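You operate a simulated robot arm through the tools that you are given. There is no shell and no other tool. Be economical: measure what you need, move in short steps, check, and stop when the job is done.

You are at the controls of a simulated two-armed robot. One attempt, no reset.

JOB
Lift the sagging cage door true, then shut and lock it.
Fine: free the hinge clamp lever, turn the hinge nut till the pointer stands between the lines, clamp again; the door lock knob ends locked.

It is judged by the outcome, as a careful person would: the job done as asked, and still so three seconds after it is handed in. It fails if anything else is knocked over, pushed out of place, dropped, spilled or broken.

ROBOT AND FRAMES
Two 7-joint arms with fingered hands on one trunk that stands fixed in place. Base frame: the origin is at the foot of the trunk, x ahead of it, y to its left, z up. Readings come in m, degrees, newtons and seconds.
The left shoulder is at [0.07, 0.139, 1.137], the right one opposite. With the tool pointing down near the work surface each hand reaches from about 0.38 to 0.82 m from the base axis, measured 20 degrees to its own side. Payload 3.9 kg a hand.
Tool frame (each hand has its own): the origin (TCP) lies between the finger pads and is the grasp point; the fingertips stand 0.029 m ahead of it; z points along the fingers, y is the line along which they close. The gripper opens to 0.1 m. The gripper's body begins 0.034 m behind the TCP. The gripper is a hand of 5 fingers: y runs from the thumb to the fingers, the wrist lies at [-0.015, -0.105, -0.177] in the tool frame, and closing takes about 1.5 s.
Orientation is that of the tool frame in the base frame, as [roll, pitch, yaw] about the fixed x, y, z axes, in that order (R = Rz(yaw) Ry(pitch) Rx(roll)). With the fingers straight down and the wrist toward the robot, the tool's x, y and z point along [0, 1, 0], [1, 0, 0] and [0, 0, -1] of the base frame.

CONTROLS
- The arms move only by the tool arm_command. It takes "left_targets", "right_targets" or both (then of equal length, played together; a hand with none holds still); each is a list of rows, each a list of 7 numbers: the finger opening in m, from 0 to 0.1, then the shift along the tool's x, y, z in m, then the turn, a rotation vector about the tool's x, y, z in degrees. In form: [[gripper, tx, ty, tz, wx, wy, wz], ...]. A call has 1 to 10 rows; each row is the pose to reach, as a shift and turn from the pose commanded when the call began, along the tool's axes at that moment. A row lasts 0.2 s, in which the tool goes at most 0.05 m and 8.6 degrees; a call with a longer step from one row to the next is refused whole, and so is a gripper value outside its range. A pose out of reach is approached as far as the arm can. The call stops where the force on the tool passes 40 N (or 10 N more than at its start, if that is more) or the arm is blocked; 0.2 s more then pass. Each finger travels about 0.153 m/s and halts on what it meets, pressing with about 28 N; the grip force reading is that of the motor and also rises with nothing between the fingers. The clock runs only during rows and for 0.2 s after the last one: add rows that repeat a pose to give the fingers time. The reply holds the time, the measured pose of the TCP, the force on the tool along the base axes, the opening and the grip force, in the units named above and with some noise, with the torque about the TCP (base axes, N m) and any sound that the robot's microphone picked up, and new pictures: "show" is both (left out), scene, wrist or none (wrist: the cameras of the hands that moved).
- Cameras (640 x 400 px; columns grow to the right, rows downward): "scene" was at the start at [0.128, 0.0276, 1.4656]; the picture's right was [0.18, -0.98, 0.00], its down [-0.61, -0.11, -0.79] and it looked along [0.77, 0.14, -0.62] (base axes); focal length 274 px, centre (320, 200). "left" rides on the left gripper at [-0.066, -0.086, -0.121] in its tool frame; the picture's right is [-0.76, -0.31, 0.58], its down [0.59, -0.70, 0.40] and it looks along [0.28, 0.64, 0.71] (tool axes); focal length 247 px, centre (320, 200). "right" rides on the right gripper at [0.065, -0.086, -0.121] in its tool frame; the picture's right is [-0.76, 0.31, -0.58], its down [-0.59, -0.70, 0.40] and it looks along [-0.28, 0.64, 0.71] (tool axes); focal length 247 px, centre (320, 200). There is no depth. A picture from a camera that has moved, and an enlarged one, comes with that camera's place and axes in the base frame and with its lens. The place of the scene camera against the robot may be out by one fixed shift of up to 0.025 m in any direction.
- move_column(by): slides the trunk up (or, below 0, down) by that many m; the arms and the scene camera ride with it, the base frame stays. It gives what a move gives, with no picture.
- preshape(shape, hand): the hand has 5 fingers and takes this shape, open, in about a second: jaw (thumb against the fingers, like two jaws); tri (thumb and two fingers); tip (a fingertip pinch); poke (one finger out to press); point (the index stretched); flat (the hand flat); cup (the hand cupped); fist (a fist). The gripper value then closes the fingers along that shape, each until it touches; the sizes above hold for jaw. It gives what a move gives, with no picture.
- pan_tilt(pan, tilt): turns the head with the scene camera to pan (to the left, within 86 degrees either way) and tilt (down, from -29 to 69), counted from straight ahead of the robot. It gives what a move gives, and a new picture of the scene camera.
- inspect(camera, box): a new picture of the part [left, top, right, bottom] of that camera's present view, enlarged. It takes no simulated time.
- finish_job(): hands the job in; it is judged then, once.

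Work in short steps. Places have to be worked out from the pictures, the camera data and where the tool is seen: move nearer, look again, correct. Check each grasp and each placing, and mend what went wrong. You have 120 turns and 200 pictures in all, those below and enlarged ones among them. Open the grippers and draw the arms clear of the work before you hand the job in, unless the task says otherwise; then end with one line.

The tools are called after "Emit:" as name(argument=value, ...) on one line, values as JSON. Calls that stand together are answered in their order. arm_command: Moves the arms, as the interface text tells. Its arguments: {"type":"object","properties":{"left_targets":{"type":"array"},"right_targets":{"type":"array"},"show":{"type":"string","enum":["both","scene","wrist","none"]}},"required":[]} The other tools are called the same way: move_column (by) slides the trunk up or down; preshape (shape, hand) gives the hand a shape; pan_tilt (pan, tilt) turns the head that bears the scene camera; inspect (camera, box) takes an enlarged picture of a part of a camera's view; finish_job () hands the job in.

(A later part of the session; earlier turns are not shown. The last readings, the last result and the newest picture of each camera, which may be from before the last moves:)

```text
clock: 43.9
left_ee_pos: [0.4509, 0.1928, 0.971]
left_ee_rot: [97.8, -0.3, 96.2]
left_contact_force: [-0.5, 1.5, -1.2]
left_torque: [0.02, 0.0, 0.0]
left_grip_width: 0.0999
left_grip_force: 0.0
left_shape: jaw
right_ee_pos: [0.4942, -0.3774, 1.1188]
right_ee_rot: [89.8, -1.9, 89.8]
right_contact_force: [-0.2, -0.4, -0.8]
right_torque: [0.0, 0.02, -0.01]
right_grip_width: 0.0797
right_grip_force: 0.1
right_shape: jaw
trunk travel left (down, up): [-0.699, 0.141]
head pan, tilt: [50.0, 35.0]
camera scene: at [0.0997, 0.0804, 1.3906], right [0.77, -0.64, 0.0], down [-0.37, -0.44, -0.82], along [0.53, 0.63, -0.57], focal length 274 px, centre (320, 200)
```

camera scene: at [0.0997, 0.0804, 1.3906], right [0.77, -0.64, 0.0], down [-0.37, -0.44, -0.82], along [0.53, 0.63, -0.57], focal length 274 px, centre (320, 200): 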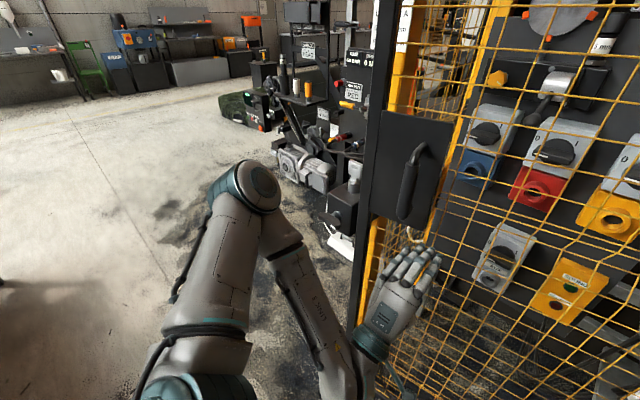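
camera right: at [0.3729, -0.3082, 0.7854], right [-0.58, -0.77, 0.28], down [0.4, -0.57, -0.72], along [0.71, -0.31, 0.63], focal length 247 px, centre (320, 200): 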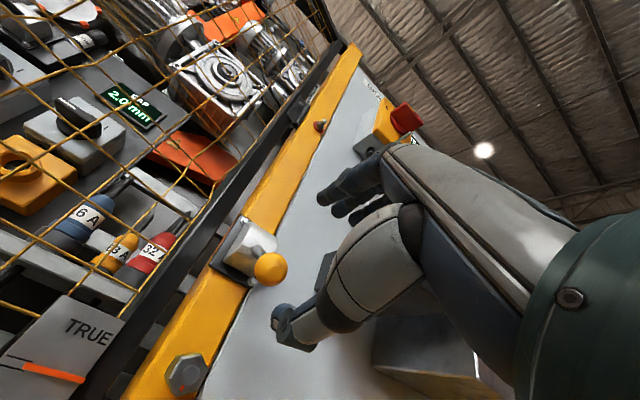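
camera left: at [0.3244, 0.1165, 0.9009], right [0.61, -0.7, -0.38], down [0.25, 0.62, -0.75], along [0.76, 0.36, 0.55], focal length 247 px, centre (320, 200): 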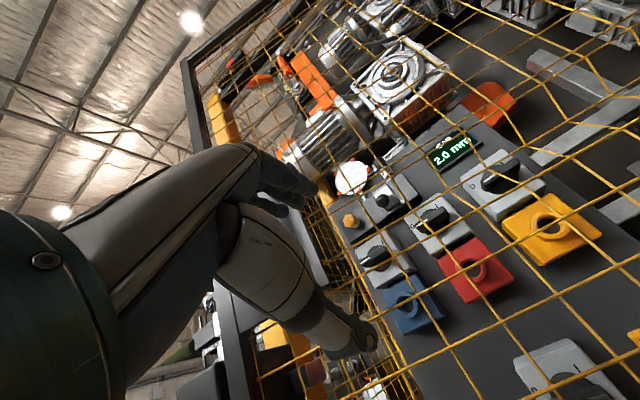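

I'll free the hand from the mesh by opening distance: lower the trunk 0.05 would drag fingers, so first back the hand off slightly.

Emit:
arm_command(left_targets=[[0.1, 0, -0.02, -0.02, 0, 0, 0], [0.1, 0, -0.04, -0.04, 0, 0, 0], [0.1, 0, -0.06, -0.06, 0, 0, 0]], show="both")

```text
clock: 44.7
left_ee_pos: [0.3788, 0.1818, 0.9265]
left_ee_rot: [94.8, 0.1, 93.4]
left_contact_force: [-0.3, 0.1, -0.1]
left_torque: [0.04, 0.04, -0.02]
left_grip_width: 0.0999
left_grip_force: 0.1
left_shape: jaw
left hand out of reach, approached as far as the arm can: row 2
right_ee_pos: [0.494, -0.3765, 1.1207]
right_ee_rot: [89.8, -1.9, 90.0]
right_contact_force: [0.0, -0.2, -0.7]
right_torque: [-0.03, -0.05, 0.02]
right_grip_width: 0.0796
right_grip_force: 0.0
right_shape: jaw
trunk travel left (down, up): [-0.699, 0.141]
head pan, tilt: [50.0, 35.0]
camera scene: at [0.0987, 0.0808, 1.3907], right [0.77, -0.64, 0.0], down [-0.37, -0.44, -0.82], along [0.53, 0.63, -0.57], focal length 274 px, centre (320, 200)
camera left: at [0.2558, 0.1093, 0.8498], right [0.59, -0.72, -0.35], down [0.3, 0.61, -0.74], along [0.75, 0.33, 0.58], focal length 247 px, centre (320, 200)
```

scene: 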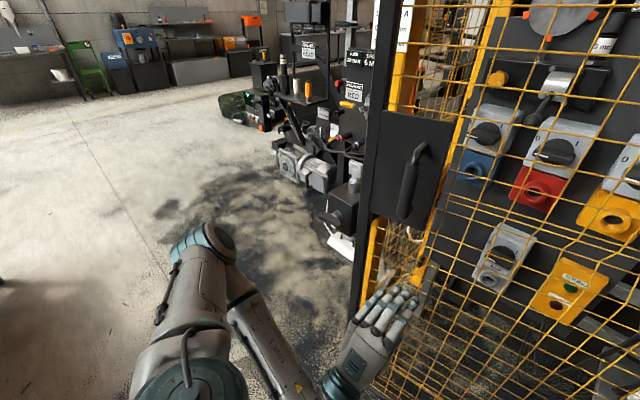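
left: 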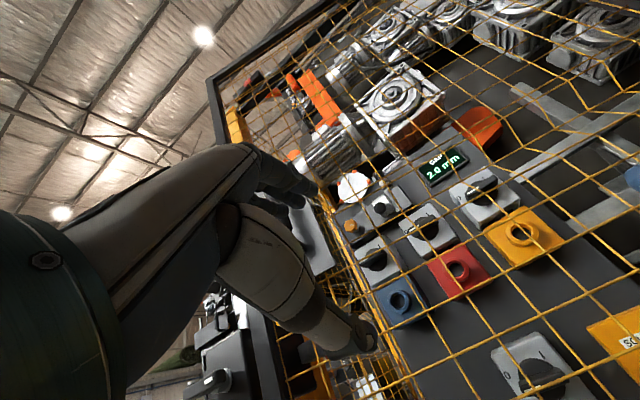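

Clear of the mesh. Lower the trunk 0.2 for a second view of the lock box and better reach.

Emit:
move_column(by=-0.2)

Emit:
pan_tilt(pan=45, tilt=20)

Emit:
inspect(camera="scene", box=[280, 130, 440, 290])

```text
clock: 46.9
left_ee_pos: [0.3804, 0.182, 0.7253]
left_ee_rot: [95.1, 0.1, 93.5]
left_contact_force: [-0.2, 0.7, -0.2]
left_torque: [-0.01, 0.0, 0.0]
left_grip_width: 0.0999
left_grip_force: 0.0
left_shape: jaw
right_ee_pos: [0.4943, -0.3772, 0.919]
right_ee_rot: [89.8, -1.9, 89.9]
right_contact_force: [-0.1, -1.1, 0.3]
right_torque: [-0.01, 0.01, -0.01]
right_grip_width: 0.0799
right_grip_force: 0.1
right_shape: jaw
trunk travel left (down, up): [-0.499, 0.341]
head pan, tilt: [50.0, 35.0]
```

```text
clock: 47.7
left_ee_pos: [0.3801, 0.1809, 0.7261]
left_ee_rot: [95.0, 0.1, 93.4]
left_contact_force: [-0.7, -0.2, -0.3]
left_torque: [0.04, -0.01, 0.0]
left_grip_width: 0.1002
left_grip_force: 0.0
left_shape: jaw
right_ee_pos: [0.4951, -0.3768, 0.9188]
right_ee_rot: [89.8, -1.9, 90.0]
right_contact_force: [-0.2, 0.4, 0.3]
right_torque: [-0.02, 0.0, 0.0]
right_grip_width: 0.0797
right_grip_force: 0.0
right_shape: jaw
trunk travel left (down, up): [-0.499, 0.341]
head pan, tilt: [45.0, 20.0]
camera scene: at [0.1091, 0.0779, 1.2143], right [0.71, -0.71, 0.0], down [-0.24, -0.24, -0.94], along [0.66, 0.66, -0.34], focal length 274 px, centre (320, 200)
```

scene: 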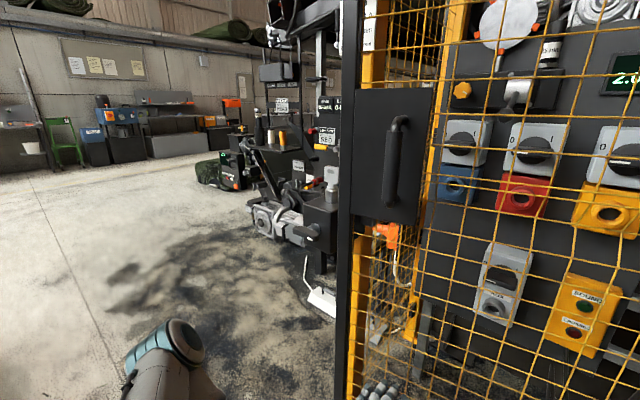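

```text
2.50 times, centred on (360, 210) of scene
camera zoom: at [0.1091, 0.0779, 1.2143], right [0.71, -0.71, 0.0], down [-0.24, -0.24, -0.94], along [0.66, 0.66, -0.34], focal length 685 px, centre (220, 175)
```

zoom: 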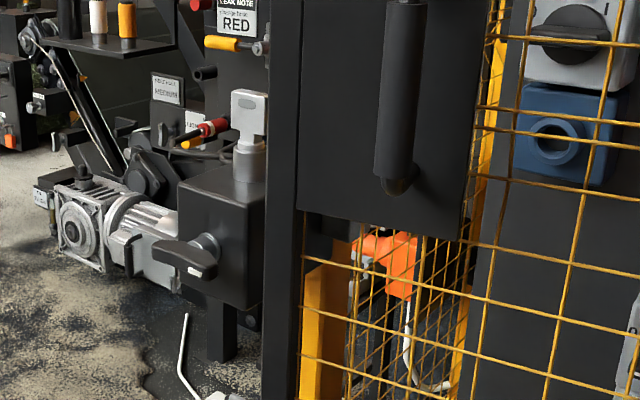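

The handle is at ≈(0.53,0.318,1.104), door ~10° open; lock box with T-knob ≈(0.49,0.50,0.93). Make a left fist and bring it in front of the handle.

Emit:
preshape(hand="left", shape="fist")

Emit:
arm_command(left_targets=[[0, 0.015, 0.042, 0, 0, 0, 0], [0, 0.03, 0.084, 0, 0, 0, 0], [0, 0.045, 0.126, 0, 0, 0, 0], [0, 0.06, 0.168, 0, -1, 0, 0], [0, 0.075, 0.21, 0, -2, 0, 0], [0, 0.09, 0.252, 0.005, -3, 0, 0], [0, 0.105, 0.294, 0.015, -4, -1, 0], [0, 0.12, 0.336, 0.025, -5, -2, 0], [0, 0.136, 0.379, 0.035, -5, -3, 0]])

```text
clock: 48.6
left_ee_pos: [0.3794, 0.182, 0.7254]
left_ee_rot: [95.1, 0.1, 93.4]
left_contact_force: [-0.7, -0.2, 0.4]
left_torque: [0.0, 0.01, 0.02]
left_grip_width: 0.0
left_grip_force: 0.1
left_shape: fist
right_ee_pos: [0.4942, -0.3766, 0.9185]
right_ee_rot: [89.8, -2.0, 90.0]
right_contact_force: [0.2, 0.1, 0.0]
right_torque: [0.0, 0.03, -0.02]
right_grip_width: 0.08
right_grip_force: 0.0
right_shape: jaw
trunk travel left (down, up): [-0.499, 0.341]
head pan, tilt: [45.0, 20.0]
```

```text
clock: 50.6
left_ee_pos: [0.4414, 0.3206, 1.1029]
left_ee_rot: [89.9, 0.2, 90.4]
left_contact_force: [-0.7, 0.4, 0.1]
left_torque: [-0.01, 0.0, 0.02]
left_grip_width: 0.0
left_grip_force: 0.0
left_shape: fist
left hand out of reach, approached as far as the arm can: row 1, 2, 3, 4, 5, 6, 7, 8
right_ee_pos: [0.4936, -0.3772, 0.9186]
right_ee_rot: [89.8, -1.9, 89.9]
right_contact_force: [0.0, 0.3, 0.3]
right_torque: [-0.01, 0.0, 0.05]
right_grip_width: 0.0799
right_grip_force: 0.1
right_shape: jaw
trunk travel left (down, up): [-0.499, 0.341]
head pan, tilt: [45.0, 20.0]
camera scene: at [0.1091, 0.0777, 1.2143], right [0.71, -0.71, 0.0], down [-0.24, -0.24, -0.94], along [0.66, 0.66, -0.34], focal length 274 px, centre (320, 200)
camera left: at [0.3203, 0.2538, 1.016], right [0.58, -0.75, -0.3], down [0.4, 0.59, -0.7], along [0.71, 0.29, 0.64], focal length 247 px, centre (320, 200)
```

scene: 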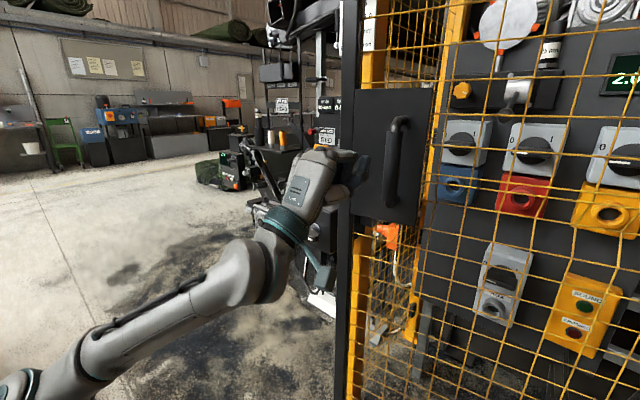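
left: 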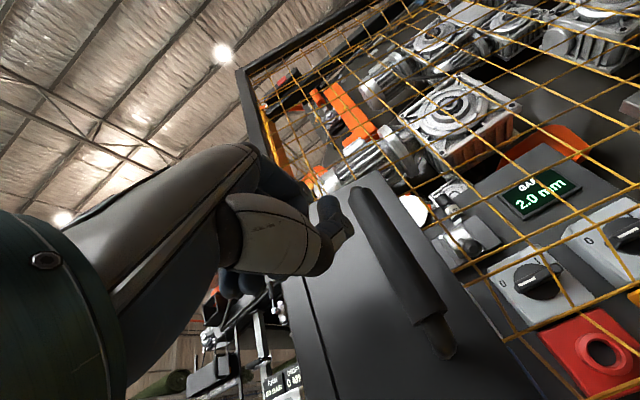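

Fist faces the lock plate just left of the handle. Push straight forward gently.

Emit:
arm_command(left_targets=[[0, 0, 0, 0.02, 0, 0, 0], [0, 0, 0, 0.04, 0, 0, 0], [0, 0, 0, 0.06, 0, 0, 0], [0, 0, 0, 0.08, 0, 0, 0], [0, 0, 0, 0.1, 0, 0, 0], [0, 0, 0, 0.12, 0, 0, 0], [0, 0, 0, 0.14, 0, 0, 0]])

```text
clock: 52.2
left_ee_pos: [0.5803, 0.3221, 1.0989]
left_ee_rot: [90.0, 0.1, 90.4]
left_contact_force: [-0.1, 0.4, -0.1]
left_torque: [0.01, 0.01, 0.01]
left_grip_width: 0.0001
left_grip_force: 0.1
left_shape: fist
right_ee_pos: [0.4953, -0.3763, 0.9177]
right_ee_rot: [89.9, -1.9, 89.8]
right_contact_force: [0.7, 1.1, 0.5]
right_torque: [0.0, 0.02, -0.01]
right_grip_width: 0.0799
right_grip_force: 0.1
right_shape: jaw
trunk travel left (down, up): [-0.499, 0.341]
head pan, tilt: [45.0, 20.0]
camera scene: at [0.1097, 0.0778, 1.2143], right [0.71, -0.71, 0.0], down [-0.24, -0.24, -0.94], along [0.66, 0.66, -0.34], focal length 274 px, centre (320, 200)
camera left: at [0.4599, 0.2557, 1.0129], right [0.58, -0.75, -0.3], down [0.39, 0.59, -0.71], along [0.71, 0.29, 0.64], focal length 247 px, centre (320, 200)
```

scene: 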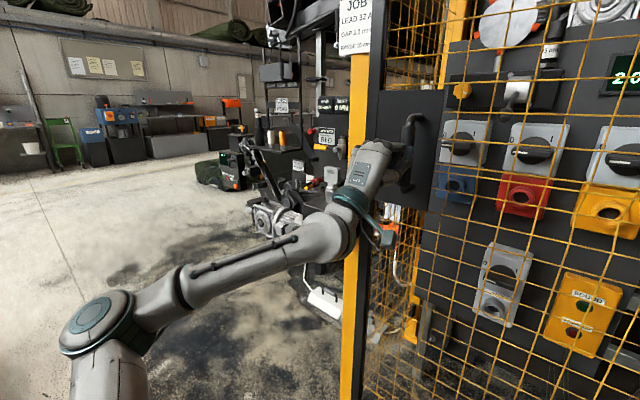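
left: 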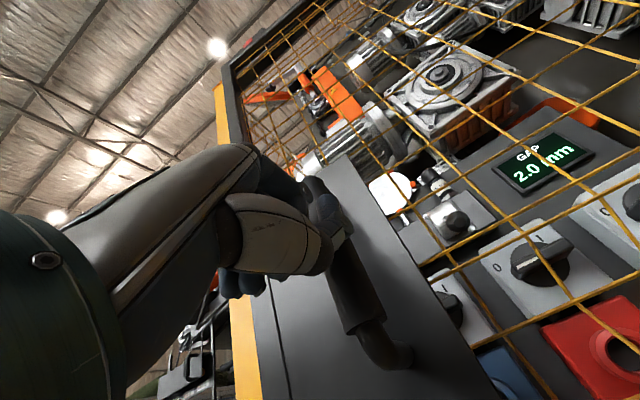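

Door is swinging in freely; the post now appears beyond its edge. Continue pushing in small steps until it meets the frame.

Emit:
arm_command(left_targets=[[0, 0, 0, 0.015, 0, 0, 0], [0, 0, 0, 0.03, 0, 0, 0], [0, 0, 0, 0.045, 0, 0, 0], [0, 0, 0, 0.06, 0, 0, 0], [0, 0, 0, 0.075, 0, 0, 0]])

```text
clock: 53.5
left_ee_pos: [0.6435, 0.3242, 1.1073]
left_ee_rot: [88.9, 0.4, 90.1]
left_contact_force: [-38.1, -0.7, -8.2]
left_torque: [0.0, -0.58, 0.09]
left_grip_width: 0.0001
left_grip_force: 0.2
left_shape: fist
right_ee_pos: [0.4894, -0.3764, 0.9233]
right_ee_rot: [89.4, -1.9, 90.0]
right_contact_force: [-0.4, -0.7, -0.5]
right_torque: [0.0, 0.0, 0.01]
right_grip_width: 0.0797
right_grip_force: 0.0
right_shape: jaw
trunk travel left (down, up): [-0.499, 0.341]
head pan, tilt: [45.0, 20.0]
stopped in row 5 (left hand): the force on the tool passed its limit at 47 N (the readings are from after the stop); the commanded pose is now the measured one
camera scene: at [0.1012, 0.079, 1.2149], right [0.71, -0.71, 0.01], down [-0.23, -0.24, -0.94], along [0.67, 0.66, -0.34], focal length 274 px, centre (320, 200)
camera left: at [0.5252, 0.2572, 1.019], right [0.59, -0.76, -0.29], down [0.41, 0.59, -0.7], along [0.7, 0.29, 0.65], focal length 247 px, centre (320, 200)
```

scene: 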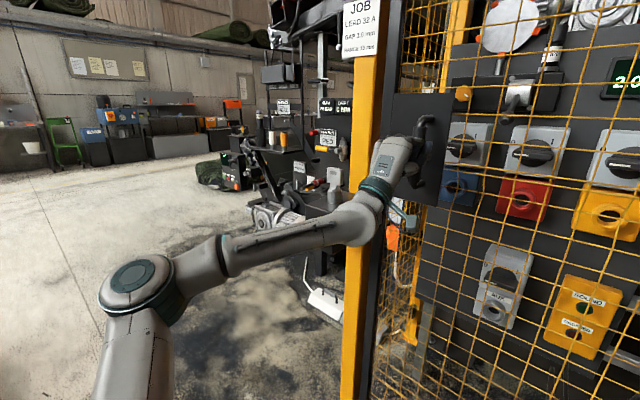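
left: 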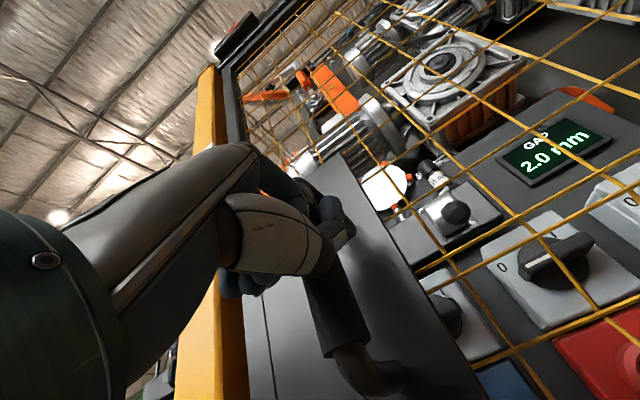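

Door met its stop at ~40 N. Back the fist off and inspect the closure and lock box.

Emit:
arm_command(left_targets=[[0, 0, 0, -0.03, 0, 0, 0], [0, 0, -0.02, -0.07, 0, 0, 0], [0, 0, -0.06, -0.1, 0, 0, 0], [0, 0, -0.1, -0.12, 0, 0, 0], [0, 0, -0.14, -0.13, 0, 0, 0], [0, 0, -0.18, -0.14, 0, 0, 0]], show="scene")

Emit:
inspect(camera="scene", box=[290, 130, 450, 290])

Emit:
inspect(camera="scene", box=[340, 0, 500, 120])

```text
clock: 54.9
left_ee_pos: [0.5139, 0.3217, 0.9223]
left_ee_rot: [89.7, 0.2, 90.2]
left_contact_force: [-0.4, -0.2, 0.1]
left_torque: [-0.02, -0.01, -0.01]
left_grip_width: 0.0002
left_grip_force: 0.0
left_shape: fist
right_ee_pos: [0.4946, -0.377, 0.9197]
right_ee_rot: [89.8, -1.9, 89.9]
right_contact_force: [-0.8, 0.6, 0.1]
right_torque: [-0.02, 0.04, 0.05]
right_grip_width: 0.0795
right_grip_force: 0.1
right_shape: jaw
trunk travel left (down, up): [-0.499, 0.341]
head pan, tilt: [45.0, 20.0]
camera scene: at [0.1092, 0.0782, 1.2144], right [0.71, -0.71, 0.0], down [-0.24, -0.24, -0.94], along [0.66, 0.66, -0.34], focal length 274 px, centre (320, 200)
```

scene: 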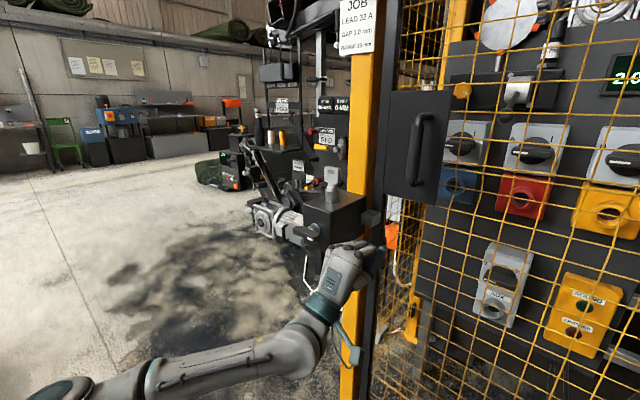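

```text
2.50 times, centred on (370, 210) of scene
camera zoom: at [0.1092, 0.0782, 1.2144], right [0.71, -0.71, 0.0], down [-0.24, -0.24, -0.94], along [0.66, 0.66, -0.34], focal length 685 px, centre (195, 175)
```

zoom: 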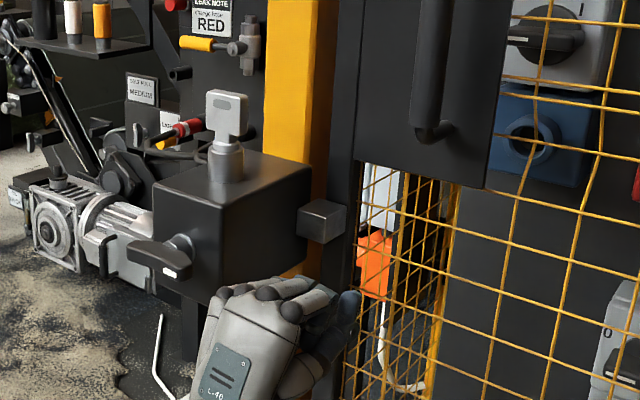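

```text
3.33 times, centred on (420, 60) of scene
camera zoom: at [0.1092, 0.0782, 1.2144], right [0.71, -0.71, 0.0], down [-0.24, -0.24, -0.94], along [0.66, 0.66, -0.34], focal length 913 px, centre (-13, 667)
```

zoom: 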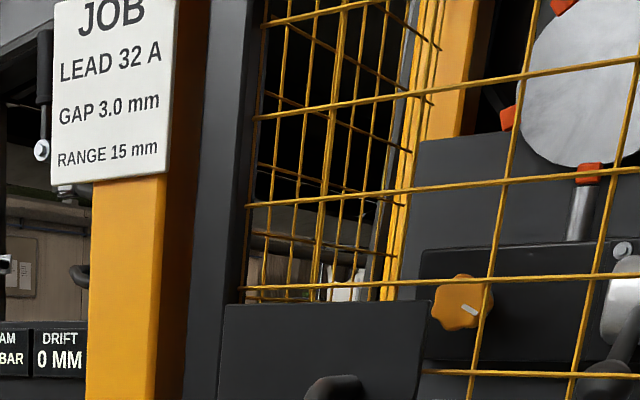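

The lock box is on the post, keeper on the door stile beside it; T-knob ≈(0.50,0.505,0.925), wing horizontal. Return left hand to jaw and place it in front of the knob.

Emit:
preshape(hand="left", shape="jaw")

Emit:
arm_command(left_targets=[[0.08, 0, 0, -0.04, 0, 0, 0], [0.08, 0, 0, -0.08, 0, 0, 0], [0.08, 0, 0, -0.12, 0, 0, 0], [0.08, 0.045, 0, -0.125, 0, 0, 0], [0.08, 0.09, 0, -0.125, 0, 0, 0], [0.08, 0.135, 0, -0.125, 0, 0, 0], [0.08, 0.18, 0, -0.125, 0, 0, 0]])

Emit:
inspect(camera="scene", box=[260, 130, 420, 290])

```text
clock: 55.8
left_ee_pos: [0.5144, 0.3229, 0.9226]
left_ee_rot: [89.7, 0.2, 90.3]
left_contact_force: [-0.6, 0.5, -0.4]
left_torque: [-0.02, 0.01, 0.02]
left_grip_width: 0.0999
left_grip_force: 0.2
left_shape: jaw
right_ee_pos: [0.4946, -0.3764, 0.9194]
right_ee_rot: [89.8, -1.9, 90.0]
right_contact_force: [0.6, -1.1, -0.5]
right_torque: [-0.01, 0.0, 0.04]
right_grip_width: 0.0799
right_grip_force: 0.1
right_shape: jaw
trunk travel left (down, up): [-0.499, 0.341]
head pan, tilt: [45.0, 20.0]
```

```text
clock: 57.4
left_ee_pos: [0.3894, 0.4992, 0.9222]
left_ee_rot: [89.7, 0.2, 90.1]
left_contact_force: [-1.1, 0.5, 0.2]
left_torque: [0.01, -0.02, -0.03]
left_grip_width: 0.0804
left_grip_force: 0.1
left_shape: jaw
left hand out of reach, approached as far as the arm can: row 2, 3, 4
right_ee_pos: [0.4951, -0.3761, 0.9185]
right_ee_rot: [89.8, -1.9, 89.9]
right_contact_force: [0.8, -0.8, -0.9]
right_torque: [0.0, 0.0, 0.02]
right_grip_width: 0.0795
right_grip_force: 0.1
right_shape: jaw
trunk travel left (down, up): [-0.499, 0.341]
head pan, tilt: [45.0, 20.0]
camera scene: at [0.1092, 0.0781, 1.2143], right [0.71, -0.71, 0.0], down [-0.24, -0.24, -0.94], along [0.66, 0.66, -0.34], focal length 274 px, centre (320, 200)
camera left: at [0.27, 0.4325, 0.8352], right [0.58, -0.76, -0.3], down [0.4, 0.59, -0.7], along [0.71, 0.29, 0.64], focal length 247 px, centre (320, 200)
```

scene: 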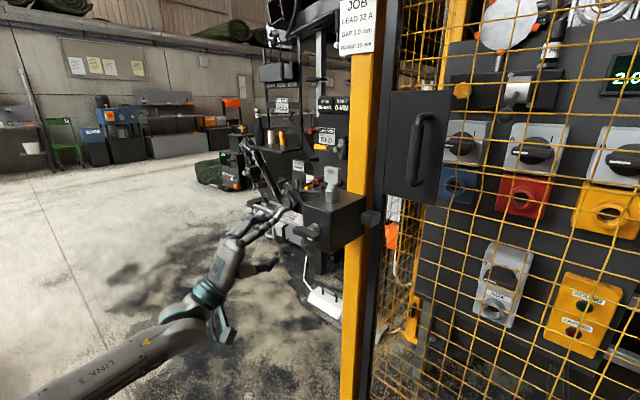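
left: 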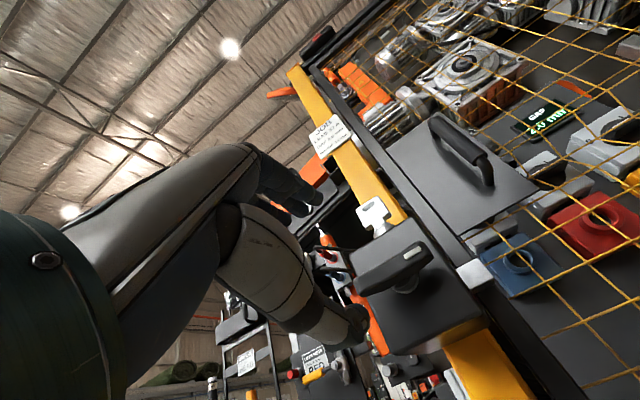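

```text
2.50 times, centred on (340, 210) of scene
camera zoom: at [0.1092, 0.0781, 1.2143], right [0.71, -0.71, 0.0], down [-0.24, -0.24, -0.94], along [0.66, 0.66, -0.34], focal length 685 px, centre (270, 175)
```

zoom: 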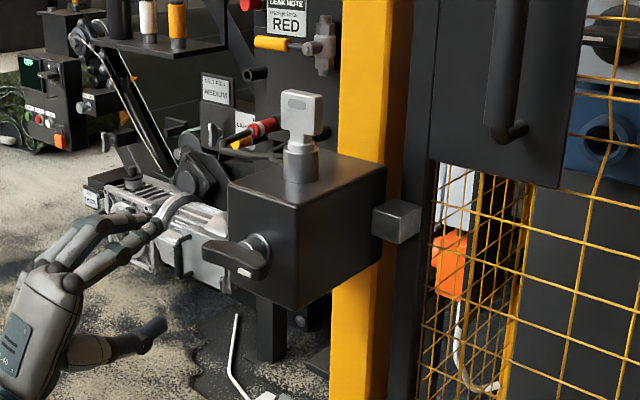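

Wrist camera puts the wing centre near (0.49,0.482,0.914). Shift and advance a little, then remeasure.

Emit:
arm_command(left_targets=[[0.08, -0.015, -0.006, 0.0, 0, 0, 0], [0.08, -0.015, -0.006, 0.03, 0, 0, 0]], show="wrist")

Emit:
inspect(camera="scene", box=[260, 130, 420, 290])

Emit:
inspect(camera="left", box=[280, 180, 460, 340])

```text
clock: 58.0
left_ee_pos: [0.4211, 0.4842, 0.9139]
left_ee_rot: [89.7, 0.2, 90.2]
left_contact_force: [0.2, -0.2, 1.1]
left_torque: [0.02, -0.02, 0.0]
left_grip_width: 0.0804
left_grip_force: 0.0
left_shape: jaw
right_ee_pos: [0.4949, -0.3769, 0.9181]
right_ee_rot: [89.9, -1.8, 90.0]
right_contact_force: [-0.2, -0.6, -0.7]
right_torque: [0.01, -0.04, -0.03]
right_grip_width: 0.0798
right_grip_force: 0.0
right_shape: jaw
trunk travel left (down, up): [-0.499, 0.341]
head pan, tilt: [45.0, 20.0]
camera left: at [0.3006, 0.4176, 0.8269], right [0.58, -0.76, -0.3], down [0.4, 0.59, -0.7], along [0.71, 0.29, 0.64], focal length 247 px, centre (320, 200)
```

left: 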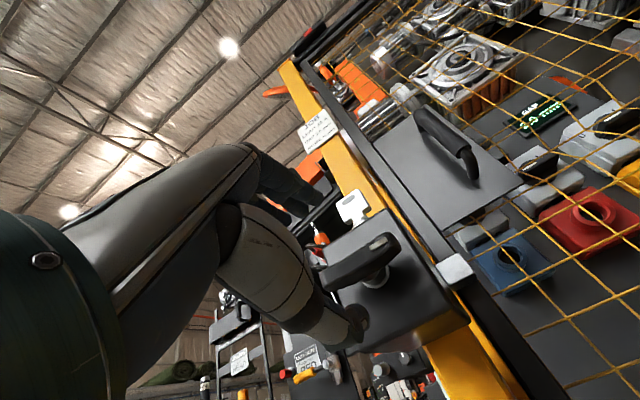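

```text
2.50 times, centred on (340, 210) of scene
camera zoom: at [0.1098, 0.0781, 1.2143], right [0.71, -0.71, 0.0], down [-0.24, -0.24, -0.94], along [0.66, 0.66, -0.34], focal length 685 px, centre (270, 175)
```

zoom: 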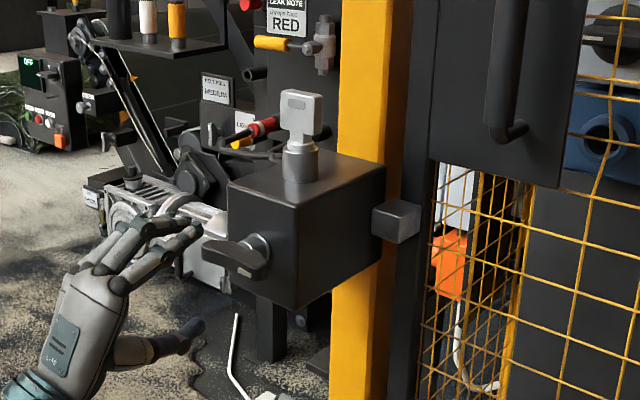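

```text
2.50 times, centred on (370, 260) of left
camera zoom: at [0.3006, 0.4176, 0.8269], right [0.58, -0.76, -0.3], down [0.4, 0.59, -0.7], along [0.71, 0.29, 0.64], focal length 617 px, centre (195, 50)
```

zoom: 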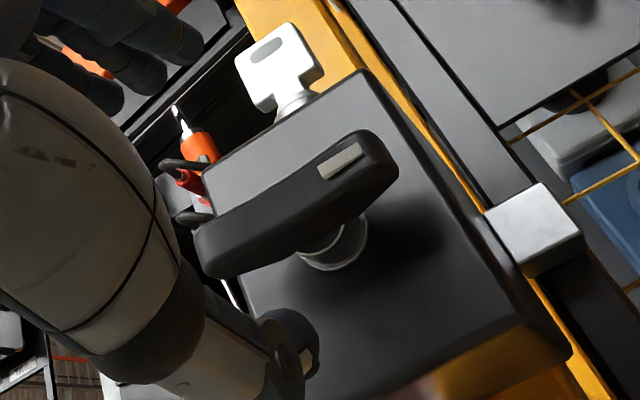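

Wing centre ≈ tool (0,0,0.07). Advance 0.068 and close on the wing.

Emit:
arm_command(left_targets=[[0.08, 0, 0, 0.025, 0, 0, 0], [0.08, 0, 0, 0.05, 0, 0, 0], [0.08, 0, 0, 0.068, 0, 0, 0], [0.04, 0, 0, 0.068, 0, 0, 0], [0.01, 0, 0, 0.068, 0, 0, 0], [0.01, 0, 0, 0.068, 0, 0, 0]], show="wrist")

Emit:
inspect(camera="scene", box=[260, 130, 420, 290])

```text
clock: 59.4
left_ee_pos: [0.4862, 0.4847, 0.9127]
left_ee_rot: [89.6, 0.2, 90.3]
left_contact_force: [1.6, 0.4, 2.4]
left_torque: [0.04, -0.05, 0.0]
left_grip_width: 0.0141
left_grip_force: 27.7
left_shape: jaw
right_ee_pos: [0.4935, -0.3765, 0.919]
right_ee_rot: [89.8, -1.9, 89.9]
right_contact_force: [0.6, 1.2, 0.5]
right_torque: [-0.03, -0.01, -0.03]
right_grip_width: 0.08
right_grip_force: 0.0
right_shape: jaw
trunk travel left (down, up): [-0.499, 0.341]
head pan, tilt: [45.0, 20.0]
camera left: at [0.367, 0.4199, 0.8251], right [0.58, -0.76, -0.3], down [0.4, 0.59, -0.7], along [0.71, 0.29, 0.65], focal length 247 px, centre (320, 200)
```

left: 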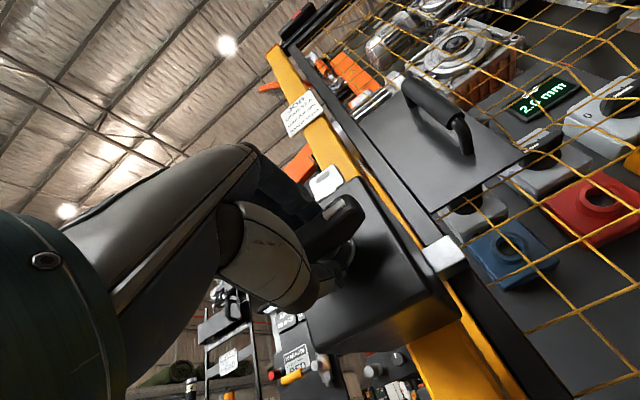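

```text
2.50 times, centred on (340, 210) of scene
camera zoom: at [0.1091, 0.0779, 1.2144], right [0.71, -0.71, 0.0], down [-0.24, -0.24, -0.94], along [0.66, 0.66, -0.34], focal length 685 px, centre (270, 175)
```

zoom: 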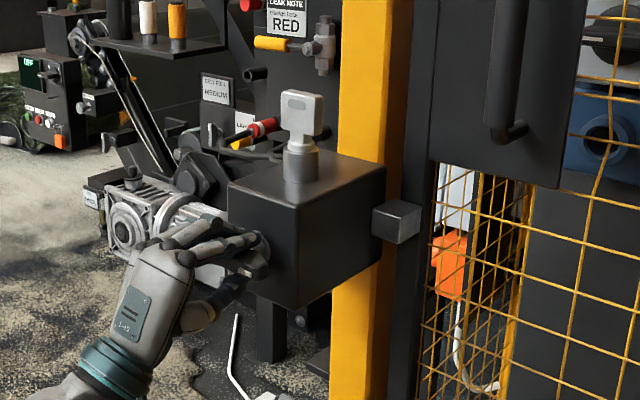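

Centred on the hub. Test-turn the knob clockwise 24° and check reaction.

Emit:
arm_command(left_targets=[[0.01, 0, 0, 0, 0, 0, 8], [0.01, 0, 0, 0, 0, 0, 16], [0.01, 0, 0, 0, 0, 0, 24]], show="wrist")

Emit:
inspect(camera="scene", box=[260, 130, 420, 290])

```text
clock: 60.2
left_ee_pos: [0.4878, 0.4889, 0.912]
left_ee_rot: [89.6, -23.8, 90.7]
left_contact_force: [5.8, 12.9, 4.9]
left_torque: [-0.3, -0.09, 0.29]
left_grip_width: 0.0137
left_grip_force: 28.3
left_shape: jaw
right_ee_pos: [0.4951, -0.3761, 0.9203]
right_ee_rot: [89.8, -1.7, 89.9]
right_contact_force: [0.1, -0.7, 0.1]
right_torque: [-0.06, 0.02, 0.01]
right_grip_width: 0.0796
right_grip_force: 0.1
right_shape: jaw
trunk travel left (down, up): [-0.499, 0.341]
head pan, tilt: [45.0, 20.0]
camera left: at [0.3668, 0.4625, 0.8057], right [0.59, -0.56, -0.58], down [0.39, 0.83, -0.4], along [0.71, 0.01, 0.71], focal length 247 px, centre (320, 200)
```

left: 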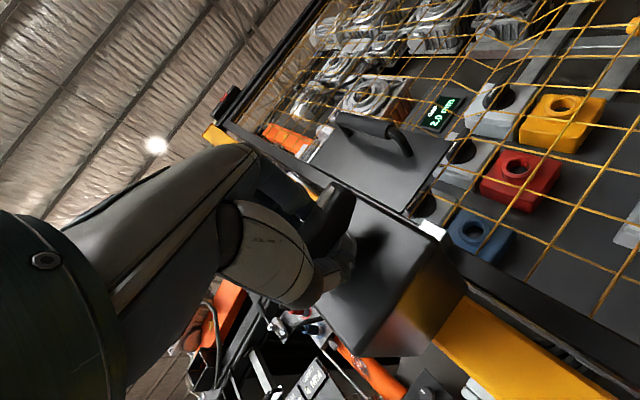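

```text
2.50 times, centred on (340, 210) of scene
camera zoom: at [0.1095, 0.0797, 1.2143], right [0.71, -0.71, 0.0], down [-0.24, -0.24, -0.94], along [0.66, 0.66, -0.34], focal length 685 px, centre (270, 175)
```

zoom: 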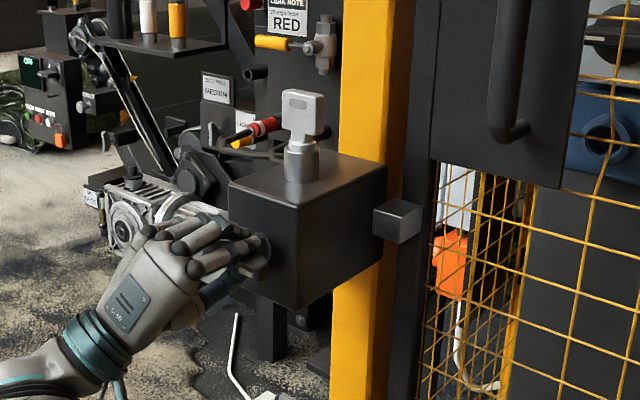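

Compare the wing more closely — it may not have turned.

Emit:
inspect(camera="left", box=[260, 150, 420, 310])

Emit:
inspect(camera="scene", box=[290, 205, 340, 255])

```text
2.50 times, centred on (340, 230) of left
camera zoom: at [0.3668, 0.4625, 0.8057], right [0.59, -0.56, -0.58], down [0.39, 0.83, -0.4], along [0.71, 0.01, 0.71], focal length 617 px, centre (270, 125)
```

zoom: 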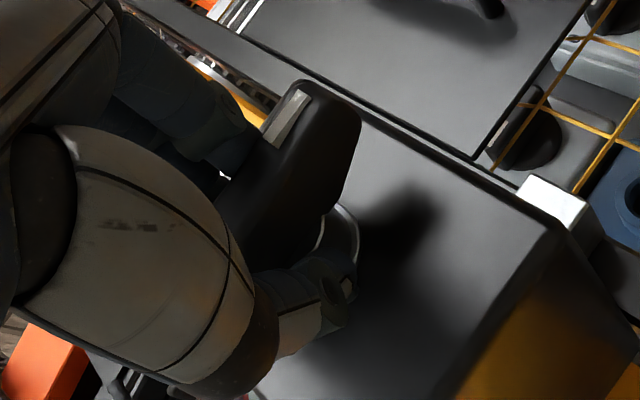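

```text
8.00 times, centred on (315, 230) of scene
camera zoom: at [0.1095, 0.0797, 1.2143], right [0.71, -0.71, 0.0], down [-0.24, -0.24, -0.94], along [0.66, 0.66, -0.34], focal length 2192 px, centre (360, -40)
```

zoom: 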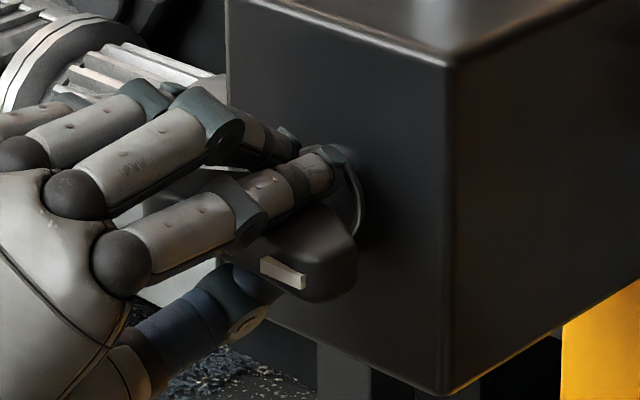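

Wing still horizontal: clockwise is blocked. Rotate back and try counter-clockwise.

Emit:
arm_command(left_targets=[[0.01, 0, 0, 0, 0, 0, -8], [0.01, 0, 0, 0, 0, 0, -16], [0.01, -0.003, 0, 0, 0, 0, -24], [0.01, -0.003, 0, 0, 0, 0, -32], [0.01, -0.003, 0, 0, 0, 0, -40], [0.01, -0.003, 0, 0, 0, 0, -48]], show="wrist")

Emit:
inspect(camera="scene", box=[290, 205, 340, 255])

Emit:
inspect(camera="left", box=[260, 150, 420, 310])

```text
clock: 61.6
left_ee_pos: [0.4866, 0.4857, 0.9111]
left_ee_rot: [89.7, 24.5, 90.1]
left_contact_force: [4.3, 7.8, -1.7]
left_torque: [0.06, -0.09, 0.22]
left_grip_width: 0.0137
left_grip_force: 28.3
left_shape: jaw
right_ee_pos: [0.4949, -0.3756, 0.9189]
right_ee_rot: [89.9, -1.7, 90.0]
right_contact_force: [0.7, 0.8, -0.4]
right_torque: [0.03, 0.0, 0.01]
right_grip_width: 0.0796
right_grip_force: 0.1
right_shape: jaw
trunk travel left (down, up): [-0.499, 0.341]
head pan, tilt: [45.0, 20.0]
camera left: at [0.3666, 0.3887, 0.8588], right [0.58, -0.81, 0.04], down [0.4, 0.25, -0.88], along [0.71, 0.53, 0.47], focal length 247 px, centre (320, 200)
```

left: 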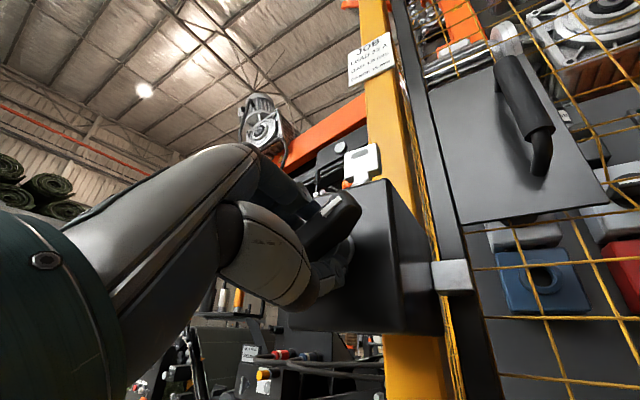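

```text
8.00 times, centred on (315, 230) of scene
camera zoom: at [0.1098, 0.0793, 1.2142], right [0.71, -0.71, 0.0], down [-0.24, -0.24, -0.94], along [0.66, 0.66, -0.34], focal length 2192 px, centre (360, -40)
```

zoom: 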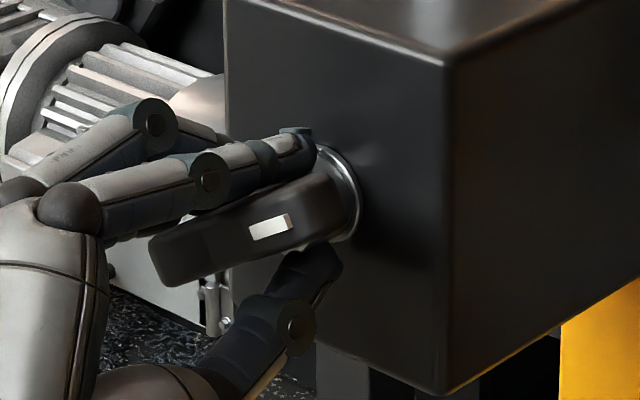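

```text
2.50 times, centred on (340, 230) of left
camera zoom: at [0.3666, 0.3887, 0.8588], right [0.58, -0.81, 0.04], down [0.4, 0.25, -0.88], along [0.71, 0.53, 0.47], focal length 617 px, centre (270, 125)
```

zoom: 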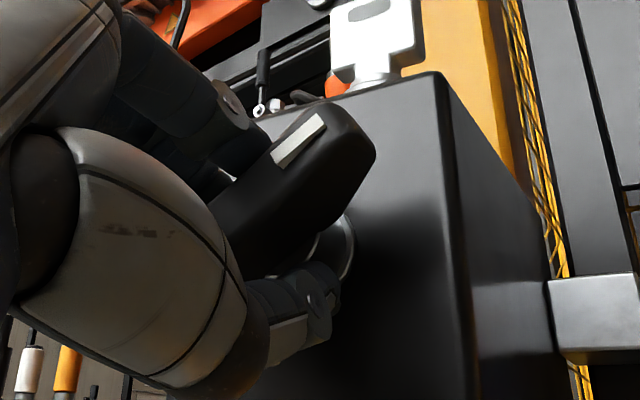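

Counter-clockwise turns the knob. Continue turning toward 90°.

Emit:
arm_command(left_targets=[[0.01, 0, 0, 0, 0, 0, -8], [0.01, 0, 0, 0, 0, 0, -16], [0.01, 0, 0, 0, 0, 0, -24], [0.01, 0, 0, 0, 0, 0, -32], [0.01, 0, 0, 0, 0, 0, -40], [0.01, 0, 0, 0, 0, 0, -48]], show="wrist")

Emit:
inspect(camera="scene", box=[290, 180, 400, 270])

```text
clock: 63.0
left_ee_pos: [0.4871, 0.4831, 0.9133]
left_ee_rot: [89.1, 72.2, 89.4]
left_contact_force: [2.9, 1.3, -0.1]
left_torque: [0.1, -0.11, 0.19]
left_grip_width: 0.0135
left_grip_force: 27.7
left_shape: jaw
right_ee_pos: [0.4954, -0.3765, 0.9182]
right_ee_rot: [89.8, -2.0, 90.0]
right_contact_force: [0.2, 0.3, 0.3]
right_torque: [0.03, -0.02, 0.0]
right_grip_width: 0.08
right_grip_force: 0.0
right_shape: jaw
trunk travel left (down, up): [-0.499, 0.341]
head pan, tilt: [45.0, 20.0]
camera left: at [0.3662, 0.3807, 0.9471], right [0.58, -0.52, 0.63], down [0.4, -0.49, -0.77], along [0.71, 0.7, -0.07], focal length 247 px, centre (320, 200)
```

left: 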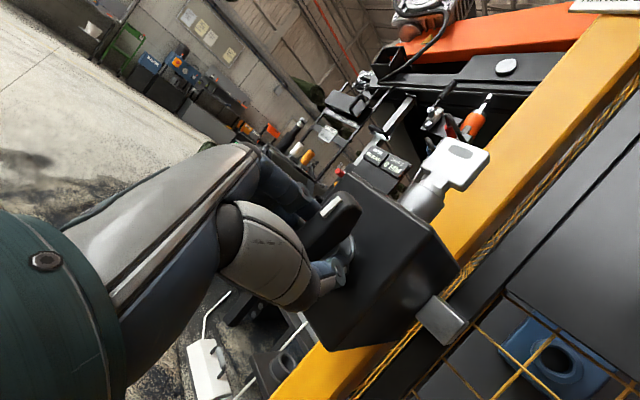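

```text
4.44 times, centred on (345, 225) of scene
camera zoom: at [0.1096, 0.0779, 1.2143], right [0.71, -0.71, 0.0], down [-0.24, -0.24, -0.94], along [0.66, 0.66, -0.34], focal length 1218 px, centre (209, 89)
```

zoom: 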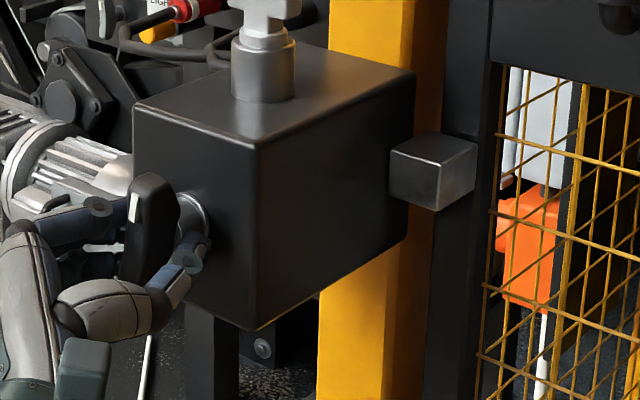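

Knob nearly vertical with mark up. Turn further to find its stop.

Emit:
arm_command(left_targets=[[0.01, 0, 0, 0, 0, 0, -8], [0.01, 0, 0, 0, 0, 0, -16], [0.01, 0, 0, 0, 0, 0, -24]], show="wrist")

Emit:
inspect(camera="scene", box=[290, 180, 400, 270])

Emit:
inspect(camera="left", box=[260, 150, 420, 310])

```text
clock: 63.8
left_ee_pos: [0.4868, 0.4826, 0.9144]
left_ee_rot: [-85.6, 83.8, -85.3]
left_contact_force: [8.0, 3.7, 7.8]
left_torque: [0.36, -0.24, 0.15]
left_grip_width: 0.0129
left_grip_force: 28.3
left_shape: jaw
right_ee_pos: [0.4951, -0.3786, 0.9191]
right_ee_rot: [89.8, -1.8, 90.0]
right_contact_force: [-0.4, 0.2, 0.9]
right_torque: [-0.02, -0.01, -0.01]
right_grip_width: 0.0799
right_grip_force: 0.0
right_shape: jaw
trunk travel left (down, up): [-0.499, 0.341]
head pan, tilt: [45.0, 20.0]
camera left: at [0.3656, 0.4041, 0.9865], right [0.57, -0.22, 0.79], down [0.41, -0.76, -0.51], along [0.71, 0.61, -0.35], focal length 247 px, centre (320, 200)
```

left: 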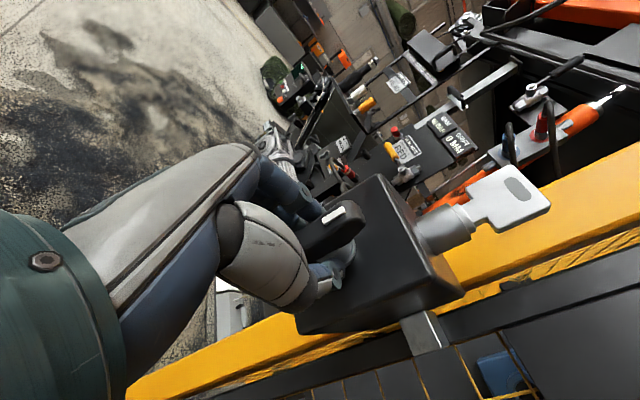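

```text
4.44 times, centred on (345, 225) of scene
camera zoom: at [0.1095, 0.0775, 1.2145], right [0.71, -0.71, 0.0], down [-0.24, -0.24, -0.94], along [0.66, 0.66, -0.34], focal length 1218 px, centre (209, 89)
```

zoom: 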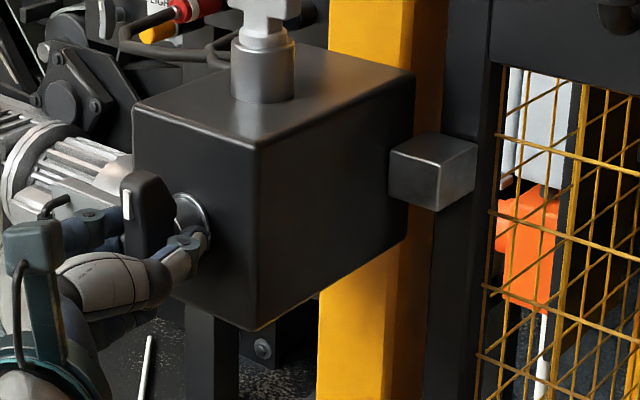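

```text
2.50 times, centred on (340, 230) of left
camera zoom: at [0.3656, 0.4041, 0.9865], right [0.57, -0.22, 0.79], down [0.41, -0.76, -0.51], along [0.71, 0.61, -0.35], focal length 617 px, centre (270, 125)
```

zoom: 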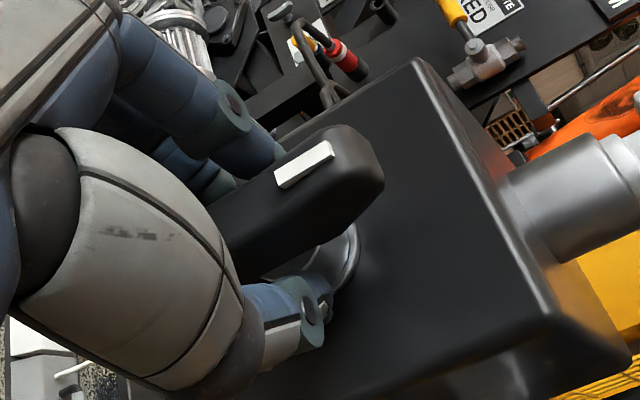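

Torque is rising near vertical; push a bit more to confirm the stop.

Emit:
arm_command(left_targets=[[0.01, 0, 0, 0, 0, 0, -8], [0.01, 0, 0, 0, 0, 0, -16]], show="wrist")

Emit:
inspect(camera="left", box=[260, 150, 420, 310])

```text
clock: 64.4
left_ee_pos: [0.485, 0.484, 0.9162]
left_ee_rot: [-88.0, 67.9, -87.6]
left_contact_force: [14.9, 9.5, 20.7]
left_torque: [0.59, -0.61, 0.22]
left_grip_width: 0.0124
left_grip_force: 28.2
left_shape: jaw
right_ee_pos: [0.4956, -0.3778, 0.9197]
right_ee_rot: [89.8, -1.9, 89.9]
right_contact_force: [0.9, 0.1, -0.1]
right_torque: [-0.02, -0.01, 0.02]
right_grip_width: 0.0799
right_grip_force: 0.1
right_shape: jaw
trunk travel left (down, up): [-0.499, 0.341]
head pan, tilt: [45.0, 20.0]
camera left: at [0.3648, 0.4281, 1.0061], right [0.57, 0.0, 0.82], down [0.41, -0.87, -0.28], along [0.72, 0.49, -0.49], focal length 247 px, centre (320, 200)
```

left: 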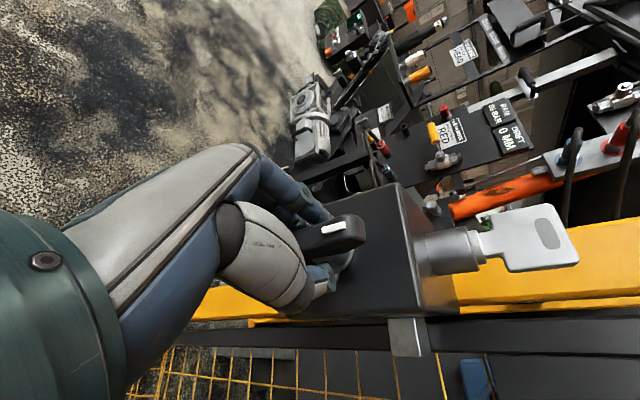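

```text
2.50 times, centred on (340, 230) of left
camera zoom: at [0.3648, 0.4281, 1.0061], right [0.57, 0.0, 0.82], down [0.41, -0.87, -0.28], along [0.72, 0.49, -0.49], focal length 617 px, centre (270, 125)
```

zoom: 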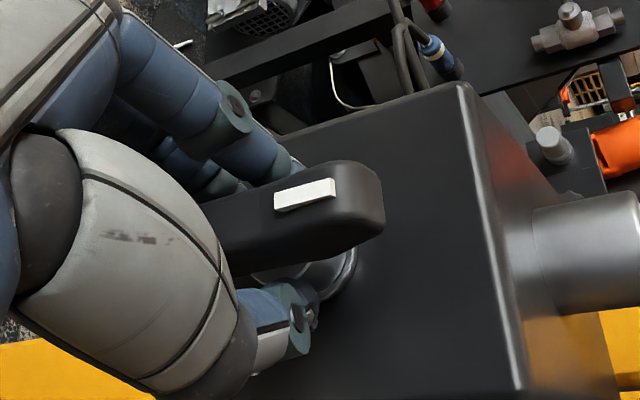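

The wing stayed put at vertical: stop reached. Relieve torque, open, and retreat straight back.

Emit:
arm_command(left_targets=[[0.01, 0, 0, 0, 0, 0, 6], [0.04, 0, 0, 0, 0, 0, 10], [0.08, 0, 0, 0, 0, 0, 10], [0.08, 0, 0, 0, 0, 0, 10], [0.08, 0, 0, -0.03, 0, 0, 10], [0.08, 0, 0, -0.06, 0, 0, 10], [0.08, 0, 0, -0.09, 0, 0, 10]], show="both")

Emit:
inspect(camera="scene", box=[290, 180, 400, 270])

```text
clock: 66.0
left_ee_pos: [0.4102, 0.4974, 0.919]
left_ee_rot: [-88.3, 77.9, -88.0]
left_contact_force: [-0.1, -1.1, 0.2]
left_torque: [0.02, -0.02, -0.04]
left_grip_width: 0.0798
left_grip_force: 0.1
left_shape: jaw
left hand out of reach, approached as far as the arm can: row 7
right_ee_pos: [0.4948, -0.3768, 0.9185]
right_ee_rot: [89.8, -1.9, 89.8]
right_contact_force: [0.2, 0.7, -0.1]
right_torque: [0.04, -0.01, -0.04]
right_grip_width: 0.0798
right_grip_force: 0.0
right_shape: jaw
trunk travel left (down, up): [-0.499, 0.341]
head pan, tilt: [45.0, 20.0]
camera scene: at [0.1089, 0.078, 1.2144], right [0.71, -0.71, 0.0], down [-0.24, -0.24, -0.94], along [0.66, 0.66, -0.34], focal length 274 px, centre (320, 200)
camera left: at [0.2901, 0.4267, 0.9991], right [0.57, -0.14, 0.81], down [0.4, -0.81, -0.42], along [0.71, 0.57, -0.41], focal length 247 px, centre (320, 200)
```

scene: 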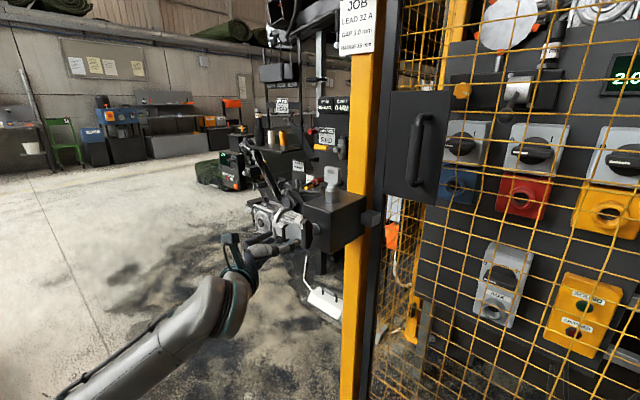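
left: 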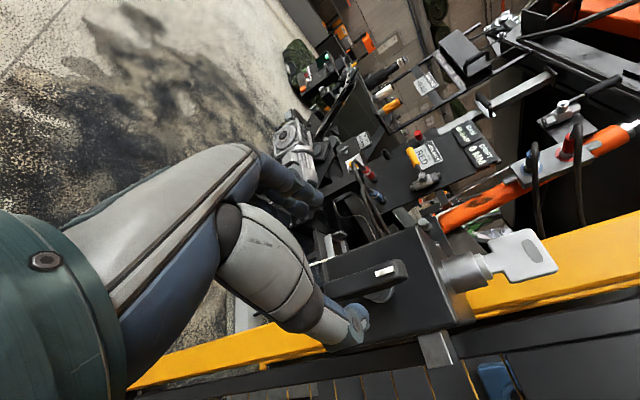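

```text
4.44 times, centred on (345, 225) of scene
camera zoom: at [0.1089, 0.078, 1.2144], right [0.71, -0.71, 0.0], down [-0.24, -0.24, -0.94], along [0.66, 0.66, -0.34], focal length 1218 px, centre (209, 89)
```

zoom: 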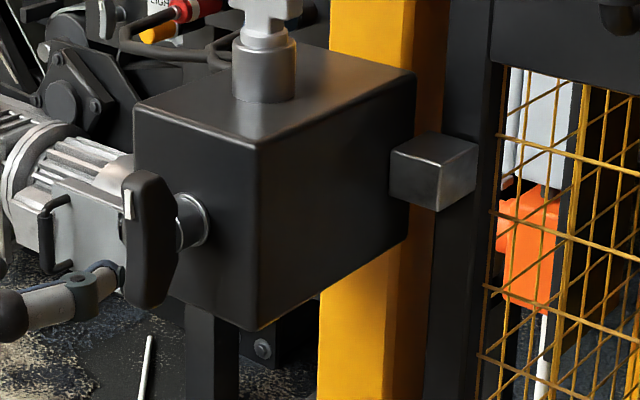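

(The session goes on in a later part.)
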